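You operate a simulated robot arm through the tools that you are given. There is no shell and no other tool. Be economical: measure what you need, move in short steps, check, and stop when the job is done.

The job below is to be done with a simulated two-armed robot. You get a single attempt, and the scene is never put back.

## Task
Wind the hose in, peg its end and shut the compressor down.
Fine: tug the black hose connector to free the reel, stand it on the hose peg; compressor switch off, blue outlet lever shut.

The check looks at the end state, three seconds after you hand in, the way a careful person would. Anything else that was tipped, shoved, dropped, spilled or broken makes it a failure.

## Robot
Two 7-joint arms with two-finger parallel grippers on one trunk, on a base that drives. Base frame: it is fixed to the floor where the robot stands at the start and does not move with it; the origin is under the middle of the robot, x ahead of it, y to its left, z up. Units: m, degrees, N and s.
The left shoulder is at the start at [0.05, 0.165, 1.255], the right one opposite. With the tool pointing down near the work surface each hand reaches from about 0.1 to 0.68 m from the robot's upright axis, wherever it stands, measured 20 degrees to its own side. Places, roughly: black hose connector (4x4x9 cm) [0.6, 0.1, 0.9]; blue outlet lever [0.2, 1.8, 0.5]; compressor switch [0.2, 2, 0.6]; hose peg [0.4, 1.1, 1]; hose reel [0.8, 1.2, 1.3]; orange air lever [0.8, -0.3, 1]; orange hose [-1, -0.8, 0]; orange regulator knob [0.2, 2.2, 0.5]; yellow drain lever [0.1, 1.8, 0.4]. Payload 3.91 kg a hand.
The tool frame of a hand sits at the grasp point between the pads (the TCP): z along the fingers, y along the line on which they close. The tips reach 0.03 m beyond it. The gripper opens to 0.11 m. The fingers are 0.02 m wide and 0.01 m thick; the gripper's body (0.048 by 0.112 m) begins 0.055 m behind the TCP.
Orientation is told as [roll, pitch, yaw] about the base's x, y, z axes, in that order, counted from this pose: with the fingers straight down and closing along the base's y, the tool's x points along the base's -x, its y along +y and its z along -z.

## Interface
- The arms move only by the tool jog_arm. It takes "left_targets", "right_targets" or both (then of equal length, played together; a hand with none holds still); each is a list that holds one entry, the list of rows, each a list of 7 numbers: the shift along the tool's x, y, z in m, then the turn, a rotation vector about the tool's x, y, z in degrees, then the finger opening in m, from 0 to 0.11. In form: [[[dx, dy, dz, wx, wy, wz, claw], ...]]. A call has 1 to 12 rows; each row shifts and turns the commanded pose from where the row before left it, along the tool's axes as they then stand. A row lasts 0.2 s, in which the tool goes at most 0.05 m and 8.6 degrees; a call with a longer step from one row to the next is refused whole, and so is a gripper value outside its range. Where a pose cannot be reached the arm comes as near as it can. A force on the tool above 90 N (or 10 N above the force at the start of the call, whichever is more), or a blocked arm, ends the call early, and 0.2 s more pass. The fingers move at their own pace (about 0.045 m/s each) and stop on an object; they squeeze with about 40 N. The grip force told is the motor's: it shows also when the fingers shut on nothing. Time passes only in rows, and 0.2 s behind the last, so rows that do not move let the fingers close. It gives the time, the measured TCP pose, the force on the tool (base axes), the opening and the grip force at its end, in the units of the frame above (readings bear some noise), with the torque about the TCP (base axes, N m) and any sound that the robot's microphone picked up.
- Cameras (640 x 400 px; columns grow to the right, rows downward): "scene" is now at [0.1195, 0.017, 1.4363]; the picture's right is [0.17, -0.99, 0.00], its down [-0.45, -0.08, -0.89] and it looks along [0.88, 0.15, -0.46] (base axes); focal length 293 px, centre (320, 200). "left" rides on the left gripper at [0.072, -0.017, -0.103] in its tool frame; the picture's right is [0.23, 0.97, 0.00], its down [-0.76, 0.18, -0.62] and it looks along [-0.61, 0.14, 0.78] (tool axes); focal length 222 px, centre (320, 200). "right" rides on the right gripper at [0.072, 0.017, -0.103] in its tool frame; the picture's right is [-0.23, 0.97, 0.00], its down [-0.76, -0.18, -0.62] and it looks along [-0.61, -0.14, 0.78] (tool axes); focal length 222 px, centre (320, 200). There is no depth. A picture from a camera that has moved, and an enlarged one, comes with that camera's place and axes in the base frame and with its lens.
- camera(camera): a new picture of that camera. It takes no simulated time.
- move_column(by): slides the trunk up (or, below 0, down) by that many m; the arms and the scene camera ride with it, the base frame stays. It gives what a move gives, with no picture.
- base_move(legs): drives the robot by 1 to 6 legs, each [ahead, left, turn to the left] in m, m and degrees, along the robot's own axes; the way and the turn of a leg run together, so that a leg with both is an arc; at most 1.5 m and 180 degrees a leg. The arms and the cameras ride along, it lands a little off, and it stops where it bumps. It gives what a move gives.
- head_to(pan, tilt): turns the head with the scene camera to pan (to the left, within 80 degrees either way) and tilt (down, from -29 to 69), counted from straight ahead of the robot. It gives what a move gives.
- zoom(camera, box): a new picture of the part [left, top, right, bottom] of that camera's present view, enlarged. It takes no simulated time.
- sign_off(): hands the job in; it is judged then, once.

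Go step by step. Nothing tells you exact positions but the pictures and the camera data: compare them with the known pose of the tool, close in by small moves and look again before you grip or let go. The budget is 120 turns and 100 pictures, counting those below and the enlarged ones. Unless the task says otherwise, let go and move clear before handing in, and close with one line.

The tools are called after "Call:" as a command line: name --argument value ..., lists and objects as JSON in quotes. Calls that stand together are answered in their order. jog_arm: Moves the arms, as the interface text tells. Its arguments: {"type":"object","properties":{"left_targets":{"type":"array","items":{"type":"array","items":{"type":"array","items":{"type":"number"}}}},"right_targets":{"type":"array","items":{"type":"array","items":{"type":"array","items":{"type":"number"}}}}},"required":[]} The other tools are called the same way: move_column (by) slides the trunk up or down; base_move (legs) drives the base; head_to (pan, tilt) turns the head that bears the scene camera; camera (camera) takes a picture; zoom (camera, box) takes an enlarged picture of a part of a camera's view; sign_off () hands the job in.

At the start:

```text
time: 0.0
left_eef_pos: [0.3468, 0.2293, 1.2556]
left_orientation: [0.0, 0.0, 0.0]
left_ft_force: [0.4, -0.7, -0.5]
left_torque: [-0.01, 0.0, 0.02]
left_opening: 0.1101
left_finger_force: 0.0
right_eef_pos: [0.3458, -0.067, 1.2178]
right_orientation: [0.0, 0.0, 0.0]
right_ft_force: [0.0, 0.6, 0.5]
right_torque: [-0.01, 0.01, -0.01]
right_opening: 0.11
right_finger_force: 0.1
trunk travel left (down, up): [-0.475, 0.028]
robot x, y, heading: [-0.0, -0.0013, 0.3]
head pan, tilt: [9.5, 27.4]
```

scene: 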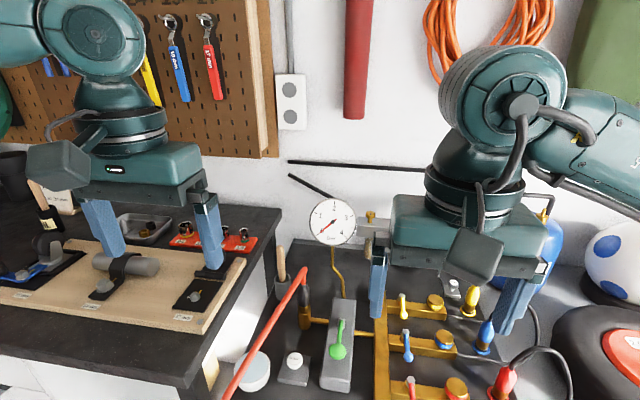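
right: 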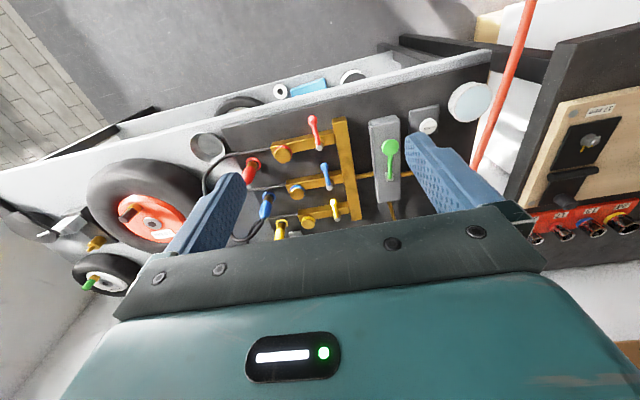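
left: 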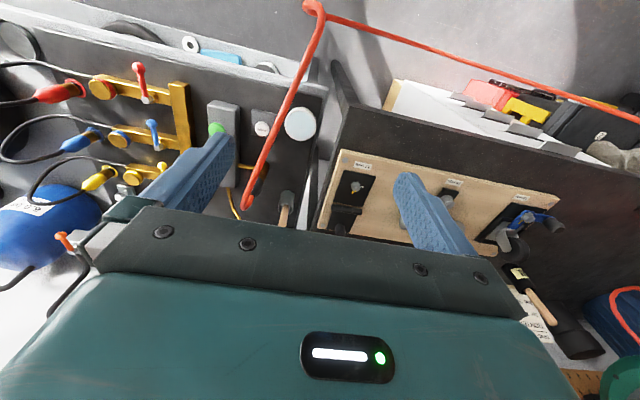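

I see a bench ahead with a manifold, and a red hose running to a fitting near (305,300) in the scene view. I'll zoom there and look left toward the reel and compressor.

Call:
zoom --camera "scene" --box '[220, 180, 420, 400]'

Call:
head_to --pan 70 --tilt 20

Call:
camera --camera "scene"

```text
1.82 times, centred on (320, 290) of scene
camera zoom: at [0.1195, 0.017, 1.4363], right [0.17, -0.99, 0.0], down [-0.45, -0.08, -0.89], along [0.88, 0.15, -0.46], focal length 532 px, centre (320, 36)
```

zoom: 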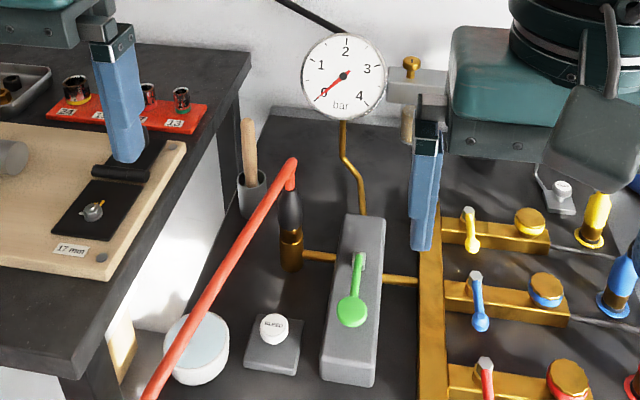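

```text
time: 1.3
left_eef_pos: [0.3482, 0.2287, 1.2553]
left_orientation: [-0.1, 0.0, 0.0]
left_ft_force: [-0.3, 0.2, -0.2]
left_torque: [-0.02, 0.03, -0.01]
left_opening: 0.1102
left_finger_force: 0.0
right_eef_pos: [0.3461, -0.0672, 1.2174]
right_orientation: [0.0, 0.1, 0.0]
right_ft_force: [-0.4, -0.4, -0.5]
right_torque: [0.0, 0.01, 0.0]
right_opening: 0.1099
right_finger_force: 0.0
trunk travel left (down, up): [-0.475, 0.028]
robot x, y, heading: [0.0039, 0.0008, 0.2]
head pan, tilt: [70.0, 20.0]
```

```text
95 pictures are left
camera scene: at [0.0612, 0.0894, 1.4482], right [0.94, -0.34, 0.0], down [-0.12, -0.32, -0.94], along [0.32, 0.88, -0.34], focal length 293 px, centre (320, 200)
```

scene: 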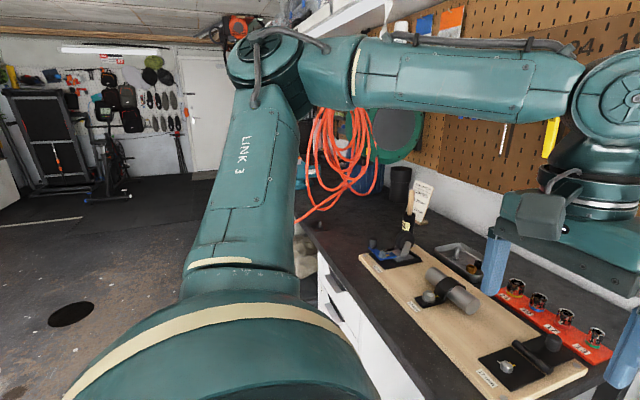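

The connector stands on a brass stub with the red hose leaving its top. I'll look at where the hose goes before driving.

Call:
head_to --pan 20 --tilt 65

Call:
camera --camera "scene"

Call:
head_to --pan -75 --tilt 45

Call:
camera --camera "scene"

Call:
head_to --pan 80 --tilt 50

Call:
camera --camera "scene"

```text
time: 2.5
left_eef_pos: [0.3476, 0.229, 1.2549]
left_orientation: [-0.1, 0.0, 0.0]
left_ft_force: [0.2, 0.2, 0.1]
left_torque: [0.02, -0.01, -0.04]
left_opening: 0.1102
left_finger_force: 0.0
right_eef_pos: [0.3449, -0.067, 1.2187]
right_orientation: [-0.1, 0.0, 0.0]
right_ft_force: [0.5, -0.5, -1.1]
right_torque: [0.0, 0.04, 0.0]
right_opening: 0.1101
right_finger_force: 0.0
trunk travel left (down, up): [-0.475, 0.028]
robot x, y, heading: [-0.0006, 0.0021, 0.2]
head pan, tilt: [20.0, 65.0]
```

```text
94 pictures are left
camera scene: at [0.0863, 0.0227, 1.3845], right [0.34, -0.94, 0.0], down [-0.85, -0.31, -0.42], along [0.4, 0.15, -0.91], focal length 293 px, centre (320, 200)
```

scene: 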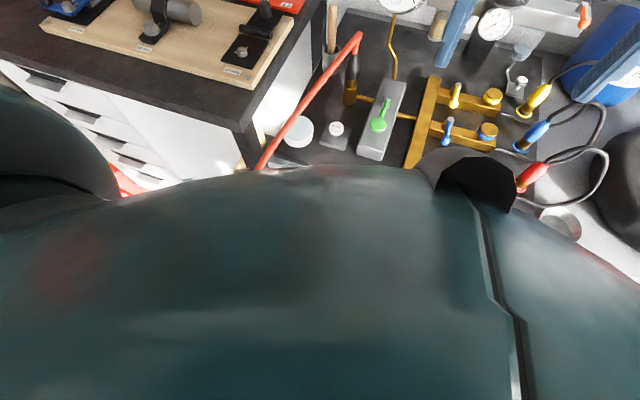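

```text
time: 4.2
left_eef_pos: [0.3489, 0.228, 1.2552]
left_orientation: [-0.1, 0.1, 0.1]
left_ft_force: [0.9, 1.1, -0.1]
left_torque: [0.01, -0.01, 0.02]
left_opening: 0.11
left_finger_force: 0.0
right_eef_pos: [0.3447, -0.0665, 1.2178]
right_orientation: [-0.1, 0.0, 0.1]
right_ft_force: [-0.5, 0.6, 0.5]
right_torque: [-0.03, -0.02, -0.02]
right_opening: 0.1099
right_finger_force: 0.0
trunk travel left (down, up): [-0.475, 0.028]
robot x, y, heading: [-0.0017, -0.0021, -0.1]
head pan, tilt: [-75.0, 45.0]
```

```text
93 pictures are left
camera scene: at [0.0504, -0.0766, 1.4095], right [-0.97, -0.26, 0.0], down [-0.18, 0.68, -0.71], along [0.18, -0.68, -0.71], focal length 293 px, centre (320, 200)
```

scene: 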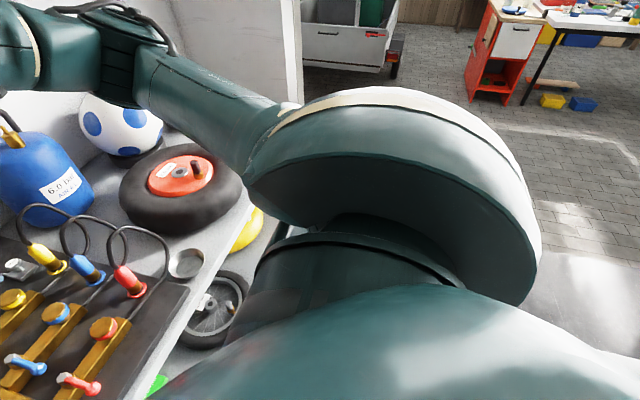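

```text
time: 6.6
left_eef_pos: [0.3479, 0.2293, 1.2559]
left_orientation: [0.0, -0.1, 0.0]
left_ft_force: [-0.7, -0.4, 0.1]
left_torque: [0.01, -0.02, 0.0]
left_opening: 0.1101
left_finger_force: 0.0
right_eef_pos: [0.3454, -0.067, 1.219]
right_orientation: [0.1, 0.0, 0.0]
right_ft_force: [-0.8, 0.8, -0.7]
right_torque: [-0.01, 0.02, -0.01]
right_opening: 0.1101
right_finger_force: 0.1
trunk travel left (down, up): [-0.475, 0.028]
robot x, y, heading: [0.0002, 0.0015, 0.1]
head pan, tilt: [80.0, 50.0]
```

```text
92 pictures are left
camera scene: at [0.0427, 0.0777, 1.4026], right [0.98, -0.17, 0.0], down [-0.13, -0.75, -0.64], along [0.11, 0.63, -0.77], focal length 293 px, centre (320, 200)
```

scene: 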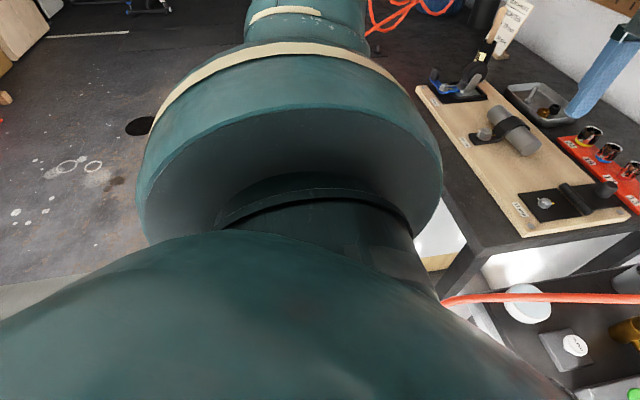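

The hose falls off the bench edge in front of me and goes away to the left. I'll shift the left hand over the connector's line (y≈0.14), moving the right hand aside.

Call:
jog_arm --left_targets '[[[0, -0.045, 0, 0, 0, 0, 0.11], [0, -0.045, 0, 0, 0, 0, 0.11], [0, 0, 0, 0, 0, 0, 0.11]]]' --right_targets '[[[0, -0.045, 0, 0, 0, 0, 0.11], [0, -0.045, 0, 0, 0, 0, 0.11], [0, -0.03, 0, 0, 0, 0, 0.11]]]'

Call:
camera --camera "left"

Call:
head_to --pan 10 --tilt 40

Call:
camera --camera "scene"

```text
time: 7.4
left_eef_pos: [0.3486, 0.1396, 1.2569]
left_orientation: [0.0, 0.0, 0.0]
left_ft_force: [-0.5, 0.3, -0.3]
left_torque: [0.03, 0.03, -0.05]
left_opening: 0.1101
left_finger_force: 0.1
right_eef_pos: [0.3457, -0.1872, 1.2177]
right_orientation: [0.1, 0.0, 0.2]
right_ft_force: [0.2, -0.1, -0.7]
right_torque: [-0.02, -0.02, 0.01]
right_opening: 0.1101
right_finger_force: 0.1
trunk travel left (down, up): [-0.475, 0.028]
robot x, y, heading: [0.0002, 0.0016, 0.1]
head pan, tilt: [80.0, 50.0]
```

```text
91 pictures are left
camera left: at [0.2764, 0.1219, 1.3603], right [-0.23, 0.97, 0.0], down [0.76, 0.18, 0.62], along [0.61, 0.14, -0.78], focal length 222 px, centre (320, 200)
```

left: 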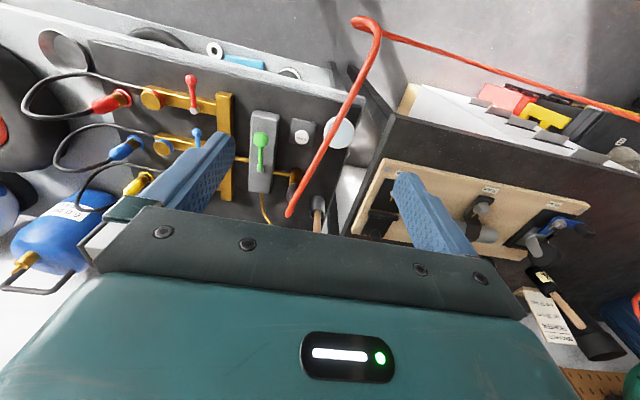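

```text
time: 8.8
left_eef_pos: [0.3489, 0.139, 1.2574]
left_orientation: [0.0, 0.0, 0.0]
left_ft_force: [0.6, 0.1, -0.6]
left_torque: [0.02, 0.0, -0.03]
left_opening: 0.11
left_finger_force: 0.1
right_eef_pos: [0.3467, -0.1873, 1.2172]
right_orientation: [0.1, 0.1, 0.0]
right_ft_force: [-0.3, 0.1, -0.3]
right_torque: [-0.01, 0.03, 0.0]
right_opening: 0.11
right_finger_force: 0.1
trunk travel left (down, up): [-0.475, 0.028]
robot x, y, heading: [-0.0023, 0.0, -0.1]
head pan, tilt: [10.0, 40.0]
```

```text
90 pictures are left
camera scene: at [0.113, 0.0167, 1.4168], right [0.17, -0.98, 0.0], down [-0.63, -0.11, -0.77], along [0.75, 0.13, -0.64], focal length 293 px, centre (320, 200)
```

scene: 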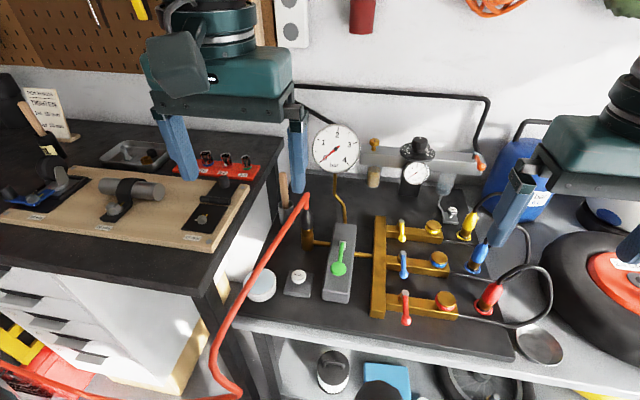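

Better view: the connector is a thin dark body on a brass inlet. Zooming for detail.

Call:
zoom --camera "scene" --box '[250, 170, 390, 310]'

Call:
zoom --camera "left" --box '[230, 100, 390, 260]'

```text
2.86 times, centred on (320, 240) of scene
camera zoom: at [0.113, 0.0167, 1.4168], right [0.17, -0.98, 0.0], down [-0.63, -0.11, -0.77], along [0.75, 0.13, -0.64], focal length 837 px, centre (320, 86)
```

zoom: 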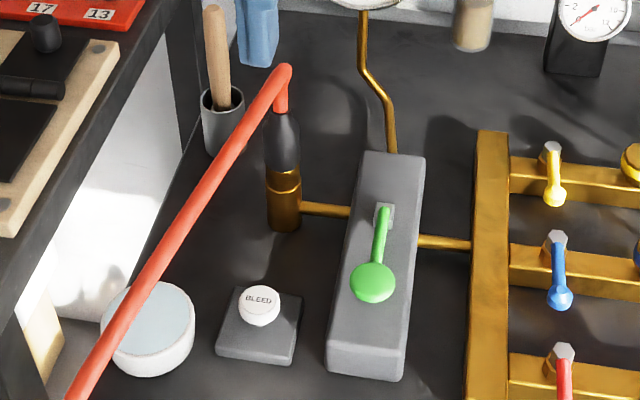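

```text
2.50 times, centred on (310, 180) of left
camera zoom: at [0.2772, 0.1229, 1.3599], right [-0.23, 0.97, 0.0], down [0.76, 0.18, 0.62], along [0.61, 0.14, -0.78], focal length 555 px, centre (345, 250)
```

zoom: 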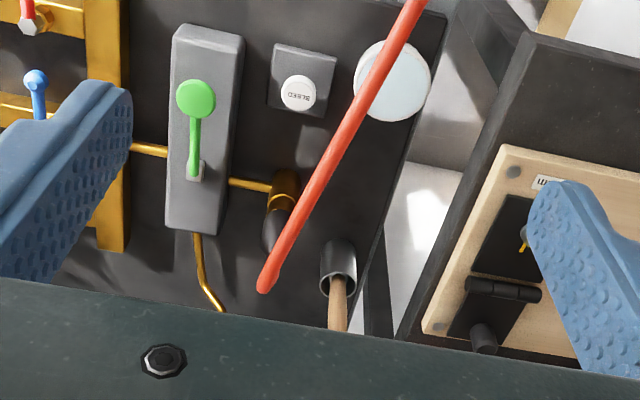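

Triangulated: hose bend ≈(0.584, 0.126, 1.03), black body z≈0.92–0.98, hose leaving towards me. Before gripping I'll scout the peg, reel and compressor to the left.

Call:
head_to --pan 50 --tilt 25

Call:
camera --camera "scene"

Call:
head_to --pan 76 --tilt 10

Call:
camera --camera "scene"

```text
time: 9.9
left_eef_pos: [0.3481, 0.1392, 1.2562]
left_orientation: [0.0, 0.0, 0.0]
left_ft_force: [-0.5, 0.7, -0.7]
left_torque: [-0.01, 0.05, -0.01]
left_opening: 0.11
left_finger_force: 0.0
right_eef_pos: [0.3457, -0.1873, 1.218]
right_orientation: [0.2, 0.0, 0.0]
right_ft_force: [0.3, -1.0, 0.5]
right_torque: [-0.04, 0.02, 0.0]
right_opening: 0.11
right_finger_force: 0.1
trunk travel left (down, up): [-0.475, 0.028]
robot x, y, heading: [-0.0027, -0.0004, 0.1]
head pan, tilt: [50.0, 25.0]
```

```text
87 pictures are left
camera scene: at [0.0886, 0.0724, 1.4401], right [0.77, -0.64, 0.0], down [-0.27, -0.32, -0.91], along [0.58, 0.69, -0.42], focal length 293 px, centre (320, 200)
```

scene: 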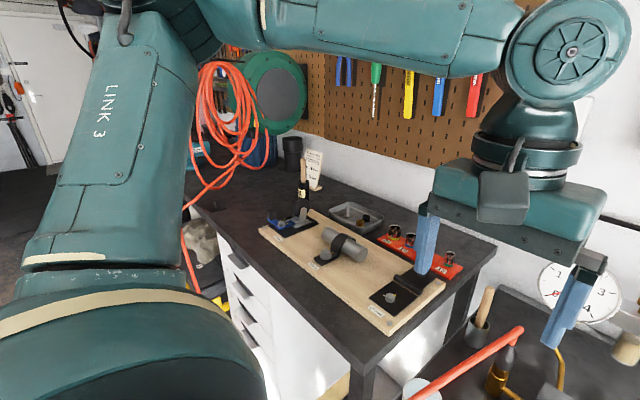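

```text
time: 10.8
left_eef_pos: [0.3489, 0.1387, 1.2566]
left_orientation: [0.0, 0.1, 0.0]
left_ft_force: [0.3, 0.5, -0.5]
left_torque: [0.0, -0.01, -0.02]
left_opening: 0.1098
left_finger_force: 0.0
right_eef_pos: [0.3461, -0.1863, 1.2172]
right_orientation: [0.1, 0.0, -0.1]
right_ft_force: [-0.5, 0.1, 0.2]
right_torque: [-0.01, 0.02, -0.01]
right_opening: 0.1098
right_finger_force: 0.1
trunk travel left (down, up): [-0.475, 0.028]
robot x, y, heading: [-0.0013, 0.0017, -0.0]
head pan, tilt: [76.0, 10.0]
```

```text
86 pictures are left
camera scene: at [0.0519, 0.0921, 1.4644], right [0.97, -0.24, 0.0], down [-0.04, -0.17, -0.98], along [0.24, 0.96, -0.17], focal length 293 px, centre (320, 200)
```

scene: 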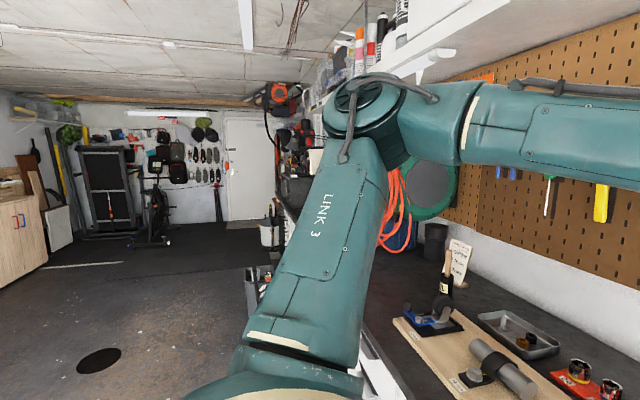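

The reel is the green wall disc at the left. I'll pick the connector with the right hand from the right side, tilted 60°, keeping clear of the hose bend. First yaw the right tool 90° while the left hand moves away.

Call:
jog_arm --right_targets '[[[0, 0, 0, 0, 0, 8.2, 0.11], [0, 0, 0, 0, 0, 8.2, 0.11], [0, 0, 0, 0, 0, 8.2, 0.11], [0, 0, 0, 0, 0, 8.2, 0.11], [0, 0, 0, 0, 0, 8.2, 0.11], [0, 0, 0, 0, 0, 8.2, 0.11], [0, 0, 0, 0, 0, 8.2, 0.11], [0, 0, 0, 0, 0, 8.2, 0.11], [0, 0, 0, 0, 0, 8.2, 0.11], [0, 0, 0, 0, 0, 8.2, 0.11], [0, 0, 0, 0, 0, 8.0, 0.11], [0, 0, 0, 0, 0, 0, 0.11]]]' --left_targets '[[[0, 0.03, 0, 0, 0, 0, 0.11], [0, 0.03, 0, 0, 0, 0, 0.11], [0, 0.03, 0, 0, 0, 0, 0.11], [0, 0.03, 0, 0, 0, 0, 0.11], [0, 0.03, 0, 0, 0, 0, 0.11], [0.02, 0.03, 0, 0, 0, 0, 0.11], [0.03, 0, 0, 0, 0, 0, 0.11], [0.03, 0, 0, 0, 0, 0, 0.11], [0, 0, 0, 0, 0, 0, 0.11], [0, 0, 0, 0, 0, 0, 0.11], [0, 0, 0, 0, 0, 0, 0.11], [0, 0, 0, 0, 0, 0, 0.11]]]'

Call:
jog_arm --right_targets '[[[0, 0, 0, 0, 7.5, 0, 0.11], [0, 0, 0, 0, 7.5, 0, 0.11], [0, 0, 0, 0, 7.5, 0, 0.11], [0, 0, 0, 0, 7.5, 0, 0.11], [0, 0, 0, 0, 7.5, 0, 0.11], [0, 0, 0, 0, 7.5, 0, 0.11], [0, 0, 0, 0, 7.5, 0, 0.11], [0, 0, 0, 0, 7.5, 0, 0.11], [0, 0, 0, 0, 0, 0, 0.11]]]'

Call:
head_to --pan 0 --tilt 30

Call:
camera --camera "scene"

```text
time: 13.4
left_eef_pos: [0.2691, 0.3186, 1.2554]
left_orientation: [0.0, 0.0, 0.0]
left_ft_force: [0.1, 0.0, 0.6]
left_torque: [0.03, -0.01, 0.0]
left_opening: 0.11
left_finger_force: 0.1
right_eef_pos: [0.3455, -0.1864, 1.217]
right_orientation: [0.0, 0.2, -90.1]
right_ft_force: [-0.3, 0.4, -0.4]
right_torque: [0.01, 0.02, 0.03]
right_opening: 0.1101
right_finger_force: 0.2
trunk travel left (down, up): [-0.475, 0.028]
robot x, y, heading: [0.0006, -0.0008, 0.1]
head pan, tilt: [76.0, 10.0]
```

```text
time: 15.4
left_eef_pos: [0.2691, 0.3184, 1.2559]
left_orientation: [0.0, 0.0, 0.0]
left_ft_force: [0.1, -0.5, -0.1]
left_torque: [-0.01, 0.01, -0.01]
left_opening: 0.1101
left_finger_force: 0.1
right_eef_pos: [0.3468, -0.1865, 1.2189]
right_orientation: [0.1, 60.3, -89.9]
right_ft_force: [0.5, 0.4, 0.7]
right_torque: [-0.02, -0.01, -0.01]
right_opening: 0.1102
right_finger_force: 0.0
trunk travel left (down, up): [-0.475, 0.028]
robot x, y, heading: [-0.0003, -0.0036, 0.2]
head pan, tilt: [76.0, 10.0]
```

```text
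time: 16.9
left_eef_pos: [0.2696, 0.319, 1.2561]
left_orientation: [0.1, 0.0, 0.0]
left_ft_force: [-0.7, 0.3, 0.4]
left_torque: [0.02, 0.0, 0.0]
left_opening: 0.1098
left_finger_force: 0.1
right_eef_pos: [0.3462, -0.1865, 1.2183]
right_orientation: [0.0, 60.1, -89.9]
right_ft_force: [0.0, -0.6, -0.6]
right_torque: [-0.01, 0.0, 0.0]
right_opening: 0.1101
right_finger_force: 0.1
trunk travel left (down, up): [-0.475, 0.028]
robot x, y, heading: [0.0009, -0.002, 0.0]
head pan, tilt: [0.0, 30.0]
```

```text
85 pictures are left
camera scene: at [0.1197, 0.002, 1.4322], right [0.0, -1.0, 0.0], down [-0.5, 0.0, -0.87], along [0.87, 0.0, -0.5], focal length 293 px, centre (320, 200)
```

scene: 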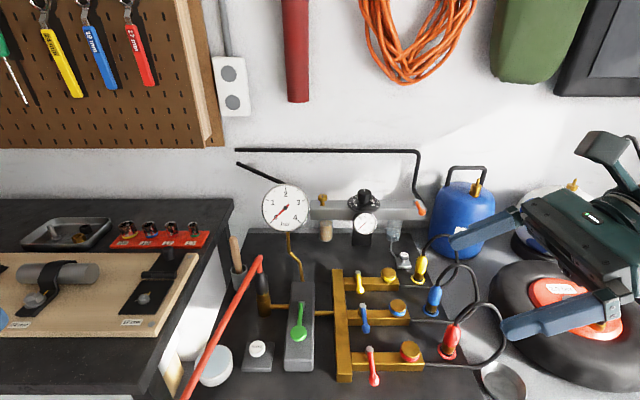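

Clear view now. Moving the right hand to a pre-grasp ~12 cm short of the connector along the tool axis.

Call:
jog_arm --right_targets '[[[-0.0086, 0.0264, 0.032, 0, 0, 0, 0.11], [-0.0086, 0.0264, 0.032, 0, 0, 0, 0.11], [-0.0086, 0.0264, 0.032, 0, 0, 0, 0.11], [-0.0086, 0.0264, 0.032, 0, 0, 0, 0.11], [-0.0086, 0.0264, 0.032, 0, 0, 0, 0.11], [-0.0086, 0.0264, 0.032, 0, 0, 0, 0.11], [-0.0086, 0.0264, 0.032, 0, 0, 0, 0.11], [-0.0086, 0.0264, 0.032, 0, 0, 0, 0.11], [-0.0086, 0.0264, 0.032, 0, 0, 0, 0.11], [0, 0, 0, 0, 0, 0, 0.11]]]'

Call:
camera --camera "scene"

Call:
camera --camera "right"

```text
time: 19.1
left_eef_pos: [0.2688, 0.3196, 1.2566]
left_orientation: [0.0, -0.1, 0.0]
left_ft_force: [0.2, 0.3, 0.9]
left_torque: [0.0, 0.0, 0.02]
left_opening: 0.1103
left_finger_force: 0.0
right_eef_pos: [0.5833, 0.0254, 1.0064]
right_orientation: [0.2, 60.1, -89.8]
right_ft_force: [0.0, -0.7, 0.2]
right_torque: [0.05, -0.02, -0.05]
right_opening: 0.1099
right_finger_force: 0.0
trunk travel left (down, up): [-0.475, 0.028]
robot x, y, heading: [-0.0013, -0.0009, 0.1]
head pan, tilt: [0.0, 30.0]
```

```text
84 pictures are left
camera scene: at [0.1194, 0.0013, 1.4322], right [0.0, -1.0, 0.0], down [-0.5, 0.0, -0.87], along [0.87, 0.0, -0.5], focal length 293 px, centre (320, 200)
```

scene: 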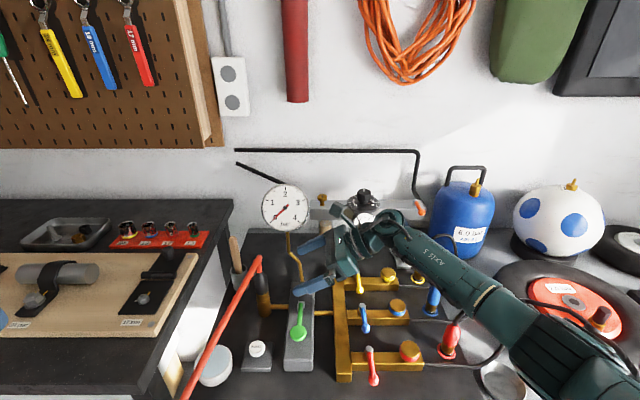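

```text
83 pictures are left
camera right: at [0.5995, -0.0289, 1.1226], right [0.97, -0.11, -0.2], down [-0.18, -0.92, -0.35], along [-0.14, 0.37, -0.92], focal length 222 px, centre (320, 200)
```

right: 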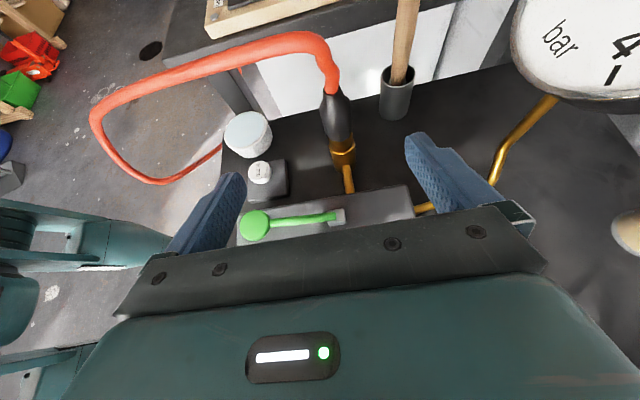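

Both views agree on the connector axis at about (0.60, 0.132), body around z 0.935. I'll narrow the opening to 7.5 cm (cup nearby) and advance half the way, then look.

Call:
jog_arm --right_targets '[[[0, 0.008, 0.02, 0, 0, 0, 0.075], [0, 0.007, 0.02, 0, 0, 0, 0.075], [0, 0, 0.03, 0, 0, 0, 0.075], [0, 0, 0, 0, 0, 0, 0.075]]]'

Call:
camera --camera "right"

Call:
zoom --camera "scene" --box '[200, 200, 360, 360]'

```text
time: 20.1
left_eef_pos: [0.2693, 0.3185, 1.2553]
left_orientation: [0.0, 0.0, 0.0]
left_ft_force: [0.4, 0.3, -0.3]
left_torque: [0.01, -0.01, 0.01]
left_opening: 0.1099
left_finger_force: 0.1
right_eef_pos: [0.5974, 0.0845, 0.9727]
right_orientation: [0.2, 60.1, -89.8]
right_ft_force: [0.3, 0.0, -0.7]
right_torque: [-0.04, -0.03, 0.02]
right_opening: 0.0752
right_finger_force: 0.1
trunk travel left (down, up): [-0.475, 0.028]
robot x, y, heading: [0.0022, -0.0024, -0.1]
head pan, tilt: [0.0, 30.0]
```

```text
82 pictures are left
camera right: at [0.6145, 0.0311, 1.088], right [0.97, -0.11, -0.2], down [-0.18, -0.92, -0.35], along [-0.14, 0.38, -0.92], focal length 222 px, centre (320, 200)
```

right: 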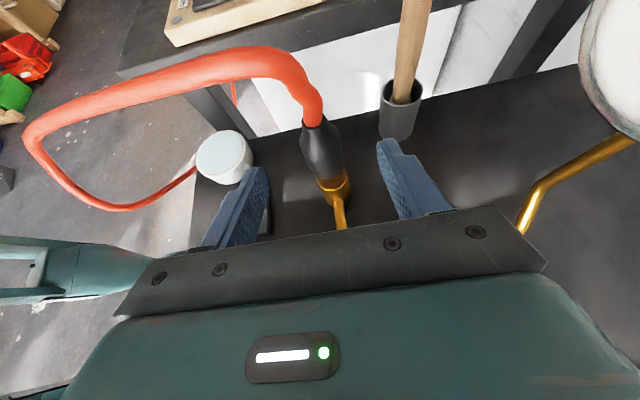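

```text
2.50 times, centred on (280, 280) of scene
camera zoom: at [0.1197, 0.0014, 1.4322], right [0.0, -1.0, 0.0], down [-0.5, 0.0, -0.87], along [0.87, 0.0, -0.5], focal length 732 px, centre (420, 0)
```

zoom: 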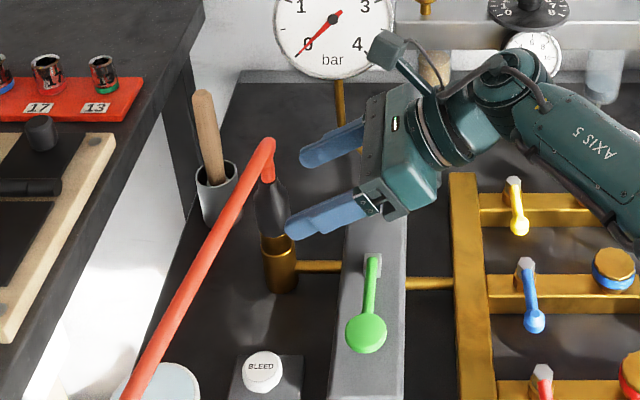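

Aligned: the connector sits centred between the fingers, cup clear. Advancing 5 cm and closing.

Call:
jog_arm --right_targets '[[[0, 0.001, 0.025, 0, 0, 0, 0.075], [0, 0.001, 0.025, 0, 0, 0, 0.075], [0, 0, 0, 0, 0, 0, 0.075]]]'

Call:
camera --camera "right"

Call:
zoom --camera "scene" --box '[200, 200, 360, 360]'

```text
time: 20.9
left_eef_pos: [0.2677, 0.3188, 1.2562]
left_orientation: [0.1, 0.0, 0.0]
left_ft_force: [0.3, -0.5, 0.6]
left_torque: [0.0, -0.02, 0.0]
left_opening: 0.1097
left_finger_force: 0.1
right_eef_pos: [0.5927, 0.1254, 0.9518]
right_orientation: [0.1, 60.0, -89.9]
right_ft_force: [0.1, 0.1, 0.7]
right_torque: [0.0, 0.01, 0.02]
right_opening: 0.0749
right_finger_force: 0.0
right hand out of reach, approached as far as the arm can: row 2
trunk travel left (down, up): [-0.475, 0.028]
robot x, y, heading: [0.0008, -0.0015, -0.0]
head pan, tilt: [0.0, 30.0]
```

```text
80 pictures are left
camera right: at [0.6081, 0.0719, 1.0675], right [0.97, -0.11, -0.2], down [-0.18, -0.92, -0.35], along [-0.14, 0.37, -0.92], focal length 222 px, centre (320, 200)
```

right: 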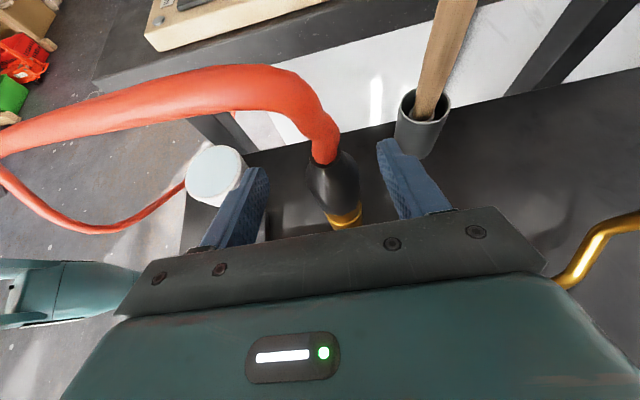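

```text
2.50 times, centred on (280, 280) of scene
camera zoom: at [0.1198, 0.0019, 1.4321], right [0.0, -1.0, 0.0], down [-0.5, 0.0, -0.87], along [0.87, 0.0, -0.5], focal length 732 px, centre (420, 0)
```

zoom: 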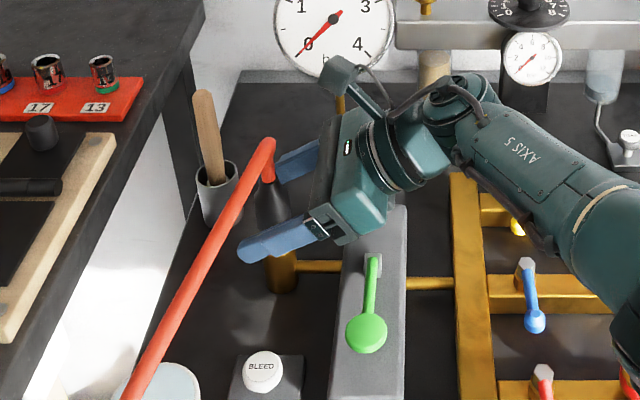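

The arm ran out of reach. I'll back off, shift the base a little left and ahead, and come in again.

Call:
jog_arm --right_targets '[[[0, 0, -0.04, 0, 0, 0, 0.075], [0, 0, -0.045, 0, 0, 0, 0.075], [0, 0, -0.03, 0, 0, 0, 0.075], [0, 0, 0, 0, 0, 0, 0.075]]]'

Call:
base_move --legs '[[0.03, 0.06, 0]]'

Call:
camera --camera "right"

```text
time: 21.9
left_eef_pos: [0.2692, 0.3191, 1.256]
left_orientation: [0.0, 0.1, 0.1]
left_ft_force: [0.5, 0.4, -0.4]
left_torque: [0.05, 0.0, -0.02]
left_opening: 0.1101
left_finger_force: 0.1
right_eef_pos: [0.5931, 0.0258, 1.0076]
right_orientation: [-0.1, 60.0, -90.0]
right_ft_force: [-0.1, 0.7, 0.5]
right_torque: [0.0, 0.0, 0.0]
right_opening: 0.0753
right_finger_force: 0.0
trunk travel left (down, up): [-0.475, 0.028]
robot x, y, heading: [-0.0007, -0.0002, -0.1]
head pan, tilt: [0.0, 30.0]
```

```text
time: 23.1
left_eef_pos: [0.2992, 0.3794, 1.2551]
left_orientation: [0.0, 0.0, 0.0]
left_ft_force: [0.0, -0.1, -0.1]
left_torque: [0.01, -0.03, -0.03]
left_opening: 0.11
left_finger_force: 0.0
right_eef_pos: [0.6239, 0.0857, 1.0091]
right_orientation: [-0.1, 60.0, -90.0]
right_ft_force: [0.9, 0.9, 0.1]
right_torque: [0.04, 0.05, -0.04]
right_opening: 0.0751
right_finger_force: 0.0
trunk travel left (down, up): [-0.475, 0.028]
robot x, y, heading: [0.0337, 0.0621, -0.3]
head pan, tilt: [0.0, 30.0]
```

```text
78 pictures are left
camera right: at [0.639, 0.0324, 1.1245], right [0.97, -0.11, -0.2], down [-0.18, -0.92, -0.35], along [-0.14, 0.37, -0.92], focal length 222 px, centre (320, 200)
```

right: 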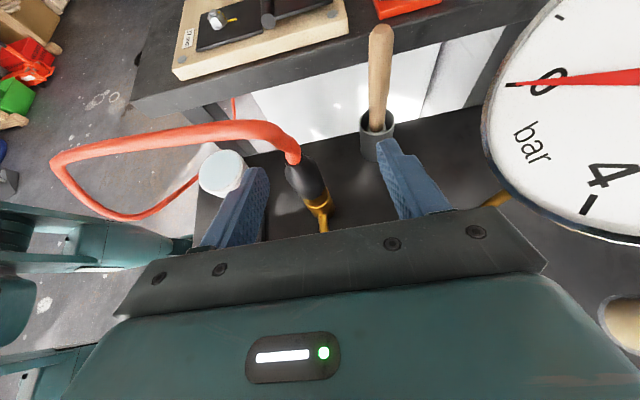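

Connector confirmed at (0.598, 0.132, ~0.94). Align sideways first, then advance.

Call:
jog_arm --right_targets '[[[-0.034, -0.026, 0, 0, 0, 0, 0.075], [0, 0, 0.025, 0, 0, 0, 0.075], [0, 0, 0.025, 0, 0, 0, 0.075], [0, 0, 0.023, 0, 0, 0, 0.075], [0, 0, 0, 0, 0, 0, 0.075]]]'

Call:
camera --camera "right"

Call:
zoom --camera "scene" --box '[220, 200, 380, 360]'

```text
time: 24.3
left_eef_pos: [0.2989, 0.3788, 1.2562]
left_orientation: [0.0, 0.0, 0.0]
left_ft_force: [1.0, 0.0, -0.1]
left_torque: [0.0, 0.02, 0.01]
left_opening: 0.1099
left_finger_force: 0.0
right_eef_pos: [0.597, 0.1326, 0.9423]
right_orientation: [0.1, 60.0, -90.0]
right_ft_force: [0.2, -0.7, 0.3]
right_torque: [-0.01, -0.02, 0.01]
right_opening: 0.0749
right_finger_force: 0.0
trunk travel left (down, up): [-0.475, 0.028]
robot x, y, heading: [0.0296, 0.0604, 0.1]
head pan, tilt: [0.0, 30.0]
```

```text
77 pictures are left
camera right: at [0.6131, 0.0784, 1.0579], right [0.97, -0.11, -0.2], down [-0.18, -0.92, -0.35], along [-0.14, 0.37, -0.92], focal length 222 px, centre (320, 200)
```

right: 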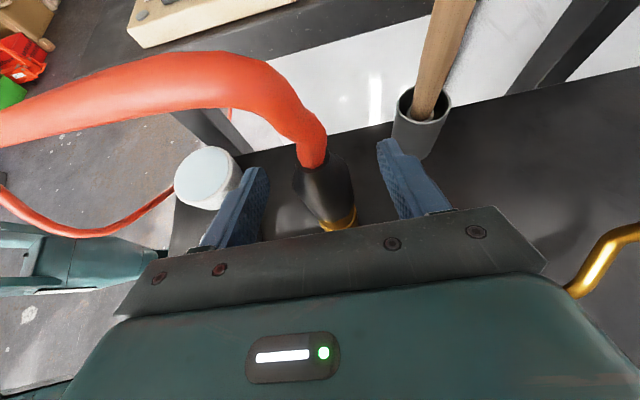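

```text
2.50 times, centred on (300, 280) of scene
camera zoom: at [0.1495, 0.0616, 1.4322], right [0.0, -1.0, 0.0], down [-0.5, 0.0, -0.87], along [0.87, 0.0, -0.5], focal length 732 px, centre (370, 0)
```

zoom: 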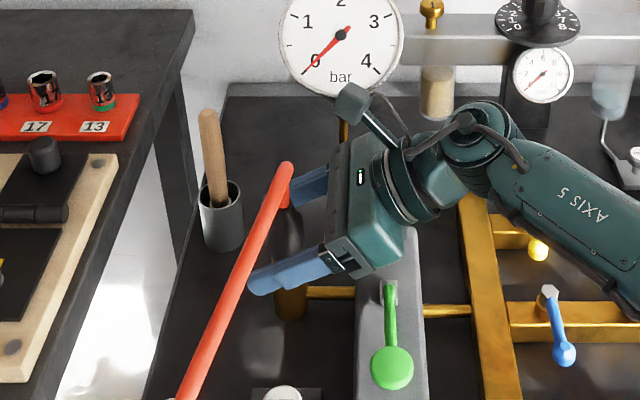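

Connector lies between the pads. Closing.

Call:
jog_arm --right_targets '[[[0, 0, 0, 0, 0, 0, 0.05], [0, 0, 0, 0, 0, 0, 0.03], [0, 0, 0, 0, 0, 0, 0.01], [0, 0, 0, 0, 0, 0, 0.0], [0, 0, 0, 0, 0, 0, 0.0], [0, 0, 0, 0, 0, 0, 0.0]]]'

Call:
camera --camera "right"

```text
time: 25.7
left_eef_pos: [0.2993, 0.3792, 1.2553]
left_orientation: [0.0, 0.0, 0.0]
left_ft_force: [0.5, -0.3, -0.7]
left_torque: [-0.02, 0.0, 0.02]
left_opening: 0.11
left_finger_force: 0.0
right_eef_pos: [0.5975, 0.1321, 0.9427]
right_orientation: [0.1, 60.1, -90.0]
right_ft_force: [0.1, 0.1, 1.1]
right_torque: [0.03, -0.07, -0.01]
right_opening: 0.03
right_finger_force: 39.9
trunk travel left (down, up): [-0.475, 0.028]
robot x, y, heading: [0.0287, 0.059, -0.0]
head pan, tilt: [0.0, 30.0]
```

```text
75 pictures are left
camera right: at [0.6132, 0.0785, 1.0583], right [0.97, -0.11, -0.2], down [-0.18, -0.92, -0.35], along [-0.14, 0.37, -0.92], focal length 222 px, centre (320, 200)
```

right: 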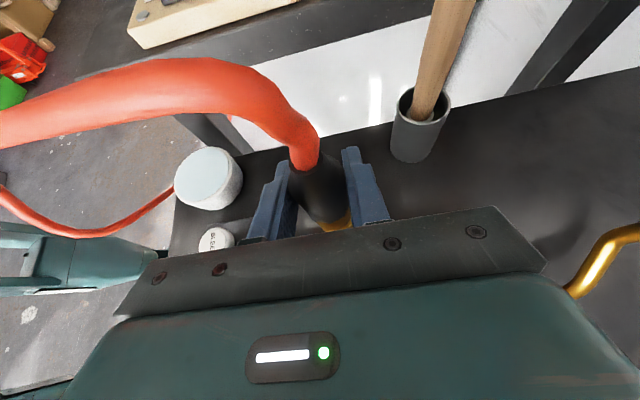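

Gripped at 3 cm. Lifting slowly straight up, watching force and sound.

Call:
jog_arm --right_targets '[[[0.0043, 0, -0.0025, 0, 0, 0, 0], [0.0043, 0, -0.0025, 0, 0, 0, 0], [0.0087, 0, -0.005, 0, 0, 0, 0], [0.0087, 0, -0.005, 0, 0, 0, 0], [0.0, 0, 0, 0, 0, 0, 0]]]'

Call:
zoom --camera "scene" --box '[220, 200, 380, 360]'

```text
time: 26.9
left_eef_pos: [0.2991, 0.3779, 1.2553]
left_orientation: [-0.1, 0.0, 0.1]
left_ft_force: [-0.2, -0.6, -0.6]
left_torque: [0.02, -0.01, 0.02]
left_opening: 0.1101
left_finger_force: 0.0
right_eef_pos: [0.5967, 0.1314, 0.9722]
right_orientation: [0.1, 60.0, -90.0]
right_ft_force: [0.2, -0.3, -1.3]
right_torque: [0.02, -0.02, 0.01]
right_opening: 0.0301
right_finger_force: 39.7
trunk travel left (down, up): [-0.475, 0.028]
robot x, y, heading: [0.0314, 0.0584, -0.1]
head pan, tilt: [0.0, 30.0]
```

```text
2.50 times, centred on (300, 280) of scene
camera zoom: at [0.1497, 0.0622, 1.4321], right [0.0, -1.0, 0.0], down [-0.5, 0.0, -0.87], along [0.87, 0.0, -0.5], focal length 732 px, centre (370, 0)
```

zoom: 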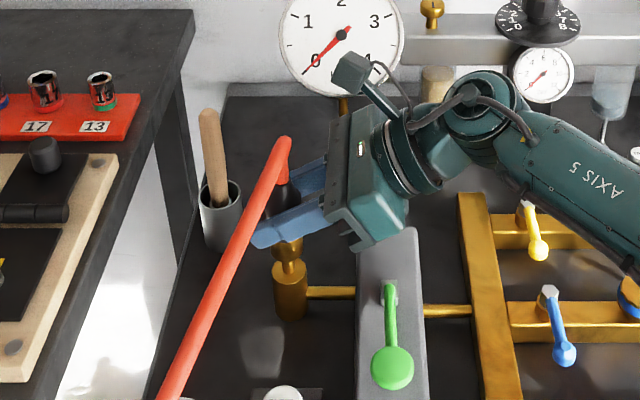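

It came off its brass spigot freely. Lifting another 8 cm, then a tug away from the reel (towards −y).

Call:
jog_arm --right_targets '[[[0.0174, 0, -0.01, 0, 0, 0, 0], [0.0174, 0, -0.01, 0, 0, 0, 0], [0.0174, 0, -0.01, 0, 0, 0, 0], [0.0174, 0, -0.01, 0, 0, 0, 0], [0.0, 0, 0, 0, 0, 0, 0]]]'

Call:
jog_arm --right_targets '[[[-0.02, 0, -0.0348, 0, 0, 0, 0], [-0.02, 0, -0.0348, 0, 0, 0, 0], [-0.02, 0, -0.0348, 0, 0, 0, 0], [0.0, 0, 0, 0, 0, 0, 0]]]'

Call:
camera --camera "scene"

```text
time: 28.1
left_eef_pos: [0.2988, 0.3795, 1.2554]
left_orientation: [0.0, -0.1, 0.0]
left_ft_force: [0.4, 0.0, 0.1]
left_torque: [-0.03, -0.03, 0.02]
left_opening: 0.1099
left_finger_force: 0.0
right_eef_pos: [0.5971, 0.1314, 1.0526]
right_orientation: [0.0, 60.0, -90.0]
right_ft_force: [0.8, -0.3, -1.6]
right_torque: [0.03, -0.02, 0.01]
right_opening: 0.0299
right_finger_force: 39.7
trunk travel left (down, up): [-0.475, 0.028]
robot x, y, heading: [0.031, 0.0616, -0.1]
head pan, tilt: [0.0, 30.0]
```

```text
time: 29.1
left_eef_pos: [0.2982, 0.3802, 1.2557]
left_orientation: [0.0, 0.0, -0.1]
left_ft_force: [0.1, 0.1, 0.6]
left_torque: [-0.03, -0.01, 0.01]
left_opening: 0.1104
left_finger_force: 0.0
right_eef_pos: [0.5973, 0.0105, 1.0529]
right_orientation: [0.0, 60.0, -90.0]
right_ft_force: [-0.6, 0.4, -1.2]
right_torque: [-0.04, 0.06, -0.01]
right_opening: 0.03
right_finger_force: 39.4
trunk travel left (down, up): [-0.475, 0.028]
robot x, y, heading: [0.0329, 0.0577, 0.1]
head pan, tilt: [0.0, 30.0]
```

```text
73 pictures are left
camera scene: at [0.1497, 0.0627, 1.4321], right [0.0, -1.0, 0.0], down [-0.5, 0.0, -0.87], along [0.87, 0.0, -0.5], focal length 293 px, centre (320, 200)
```

scene: 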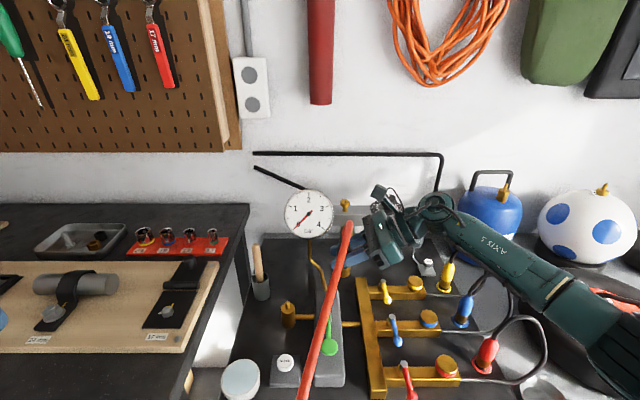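

No resistance yet; there's slack in the hose. I'll look at how it lies on the floor.

Call:
head_to --pan 40 --tilt 50

Call:
camera --camera "scene"

Call:
camera --camera "left"

```text
time: 30.1
left_eef_pos: [0.2993, 0.3781, 1.2552]
left_orientation: [0.0, -0.1, 0.0]
left_ft_force: [-0.1, -0.1, -0.2]
left_torque: [0.01, 0.02, -0.02]
left_opening: 0.11
left_finger_force: 0.1
right_eef_pos: [0.5972, 0.0117, 1.0523]
right_orientation: [0.0, 60.0, -90.0]
right_ft_force: [0.0, -0.2, -0.8]
right_torque: [-0.02, 0.0, -0.01]
right_opening: 0.0301
right_finger_force: 40.3
trunk travel left (down, up): [-0.475, 0.028]
robot x, y, heading: [0.0293, 0.0614, 0.1]
head pan, tilt: [40.0, 50.0]
```

```text
72 pictures are left
camera scene: at [0.1183, 0.1115, 1.4026], right [0.64, -0.77, 0.0], down [-0.59, -0.49, -0.64], along [0.49, 0.41, -0.77], focal length 293 px, centre (320, 200)
```

scene: 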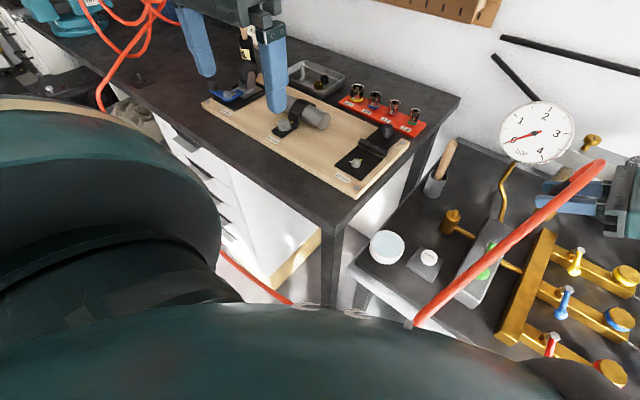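

```text
71 pictures are left
camera left: at [0.2277, 0.3621, 1.3588], right [-0.23, 0.97, 0.0], down [0.76, 0.18, 0.62], along [0.61, 0.14, -0.78], focal length 222 px, centre (320, 200)
```

left: 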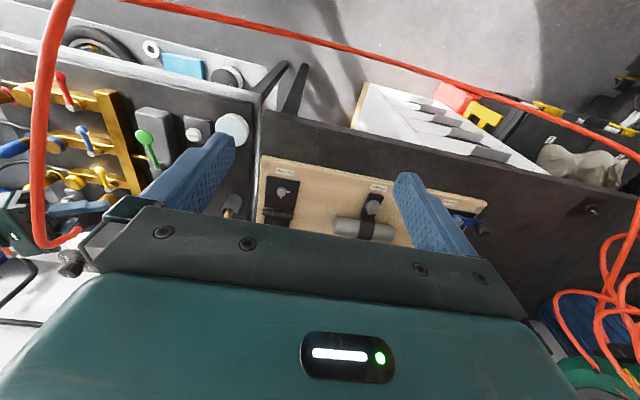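

The hose hangs in a sag from the reel to the connector. I'll pull back toward the robot and up, off the bench, to take out slack without sweeping the levers.

Call:
jog_arm --right_targets '[[[0.0145, -0.037, -0.0083, 0, 0, 0, 0], [0.0145, -0.037, -0.0083, 0, 0, 0, 0], [0.0145, -0.037, -0.0083, 0, 0, 0, 0], [0.0145, -0.037, -0.0083, 0, 0, 0, 0], [0.0145, -0.037, -0.0083, 0, 0, 0, 0], [0.0145, -0.037, -0.0083, 0, 0, 0, 0], [0.0, 0, 0, 0, 0, 0, 0]]]'

Call:
camera --camera "left"

Call:
camera --camera "right"

```text
time: 31.7
left_eef_pos: [0.299, 0.378, 1.2553]
left_orientation: [0.1, -0.1, 0.0]
left_ft_force: [0.0, 0.5, 0.1]
left_torque: [0.02, 0.0, -0.02]
left_opening: 0.1101
left_finger_force: 0.1
right_eef_pos: [0.3744, 0.012, 1.1531]
right_orientation: [-0.1, 60.2, -90.0]
right_ft_force: [0.7, -0.4, -0.9]
right_torque: [0.02, 0.01, 0.05]
right_opening: 0.0302
right_finger_force: 40.2
trunk travel left (down, up): [-0.475, 0.028]
robot x, y, heading: [0.0303, 0.0594, 0.1]
head pan, tilt: [40.0, 50.0]
```

```text
70 pictures are left
camera left: at [0.228, 0.3622, 1.3587], right [-0.23, 0.97, 0.0], down [0.76, 0.18, 0.62], along [0.61, 0.14, -0.78], focal length 222 px, centre (320, 200)
```

left: 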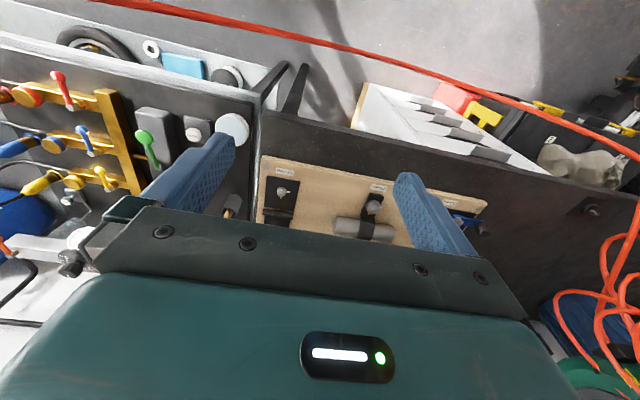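

```text
69 pictures are left
camera right: at [0.3904, -0.0419, 1.2694], right [0.97, -0.11, -0.2], down [-0.18, -0.92, -0.35], along [-0.14, 0.37, -0.92], focal length 222 px, centre (320, 200)
```

right: 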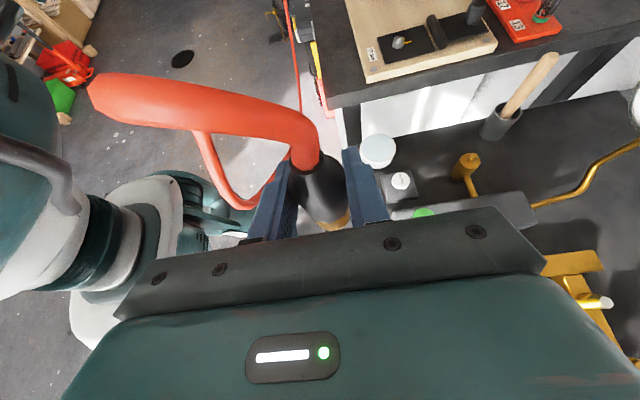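

Still slack; the hose runs along the floor below the bench to the reel. I'll take out slack by driving gently back and right.

Call:
base_move --legs '[[-0.1, -0.3, 0]]'

Call:
camera --camera "left"

Call:
camera --camera "right"

```text
time: 35.0
left_eef_pos: [0.1987, 0.0784, 1.2568]
left_orientation: [0.0, 0.0, 0.0]
left_ft_force: [-0.4, 0.4, -0.8]
left_torque: [0.02, 0.03, 0.0]
left_opening: 0.11
left_finger_force: 0.1
right_eef_pos: [0.2743, -0.289, 1.1537]
right_orientation: [0.0, 60.1, -90.0]
right_ft_force: [-0.1, -0.8, -1.5]
right_torque: [-0.04, 0.0, 0.0]
right_opening: 0.03
right_finger_force: 40.3
trunk travel left (down, up): [-0.475, 0.028]
robot x, y, heading: [-0.0703, -0.2436, -0.0]
head pan, tilt: [40.0, 50.0]
```

```text
68 pictures are left
camera left: at [0.1278, 0.0612, 1.3589], right [-0.23, 0.97, 0.0], down [0.76, 0.18, 0.62], along [0.61, 0.14, -0.78], focal length 222 px, centre (320, 200)
```

left: 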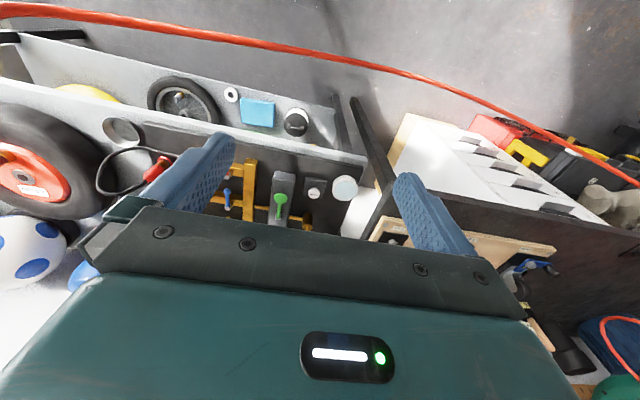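

```text
67 pictures are left
camera right: at [0.2909, -0.3426, 1.2694], right [0.97, -0.11, -0.2], down [-0.18, -0.92, -0.35], along [-0.14, 0.37, -0.92], focal length 222 px, centre (320, 200)
```

right: 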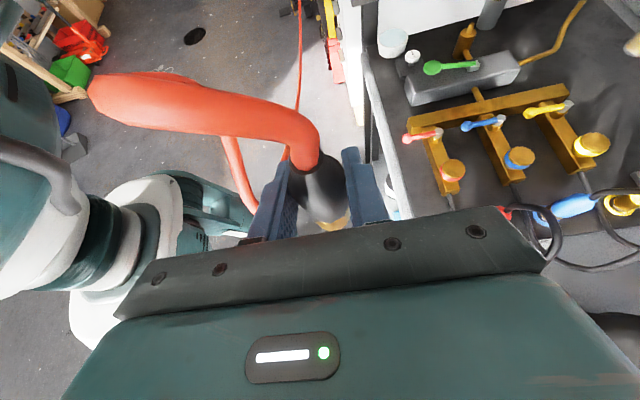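

The sag is shrinking. Another stretch in the same direction.

Call:
base_move --legs '[[-0.1, -0.25, 0]]'

Call:
camera --camera "right"

Call:
camera --camera "scene"

```text
time: 37.8
left_eef_pos: [0.0992, -0.1725, 1.2549]
left_orientation: [-0.1, 0.0, 0.1]
left_ft_force: [-0.1, 0.1, 0.7]
left_torque: [0.04, 0.02, 0.0]
left_opening: 0.11
left_finger_force: 0.0
right_eef_pos: [0.1742, -0.5386, 1.1539]
right_orientation: [0.0, 60.0, -90.0]
right_ft_force: [0.2, -0.3, -0.7]
right_torque: [-0.05, 0.01, -0.01]
right_opening: 0.03
right_finger_force: 40.0
trunk travel left (down, up): [-0.475, 0.028]
robot x, y, heading: [-0.17, -0.4913, 0.1]
head pan, tilt: [40.0, 50.0]
```

```text
66 pictures are left
camera right: at [0.1911, -0.5924, 1.2694], right [0.97, -0.11, -0.2], down [-0.18, -0.92, -0.35], along [-0.14, 0.37, -0.92], focal length 222 px, centre (320, 200)
```

right: 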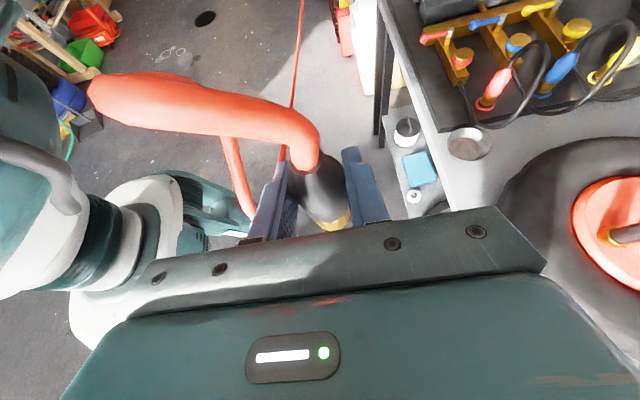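

```text
65 pictures are left
camera scene: at [-0.0811, -0.4391, 1.4026], right [0.64, -0.77, 0.0], down [-0.59, -0.49, -0.64], along [0.49, 0.41, -0.77], focal length 293 px, centre (320, 200)
```

scene: 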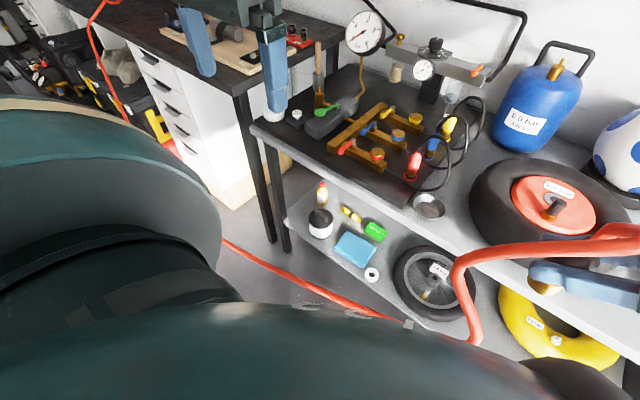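

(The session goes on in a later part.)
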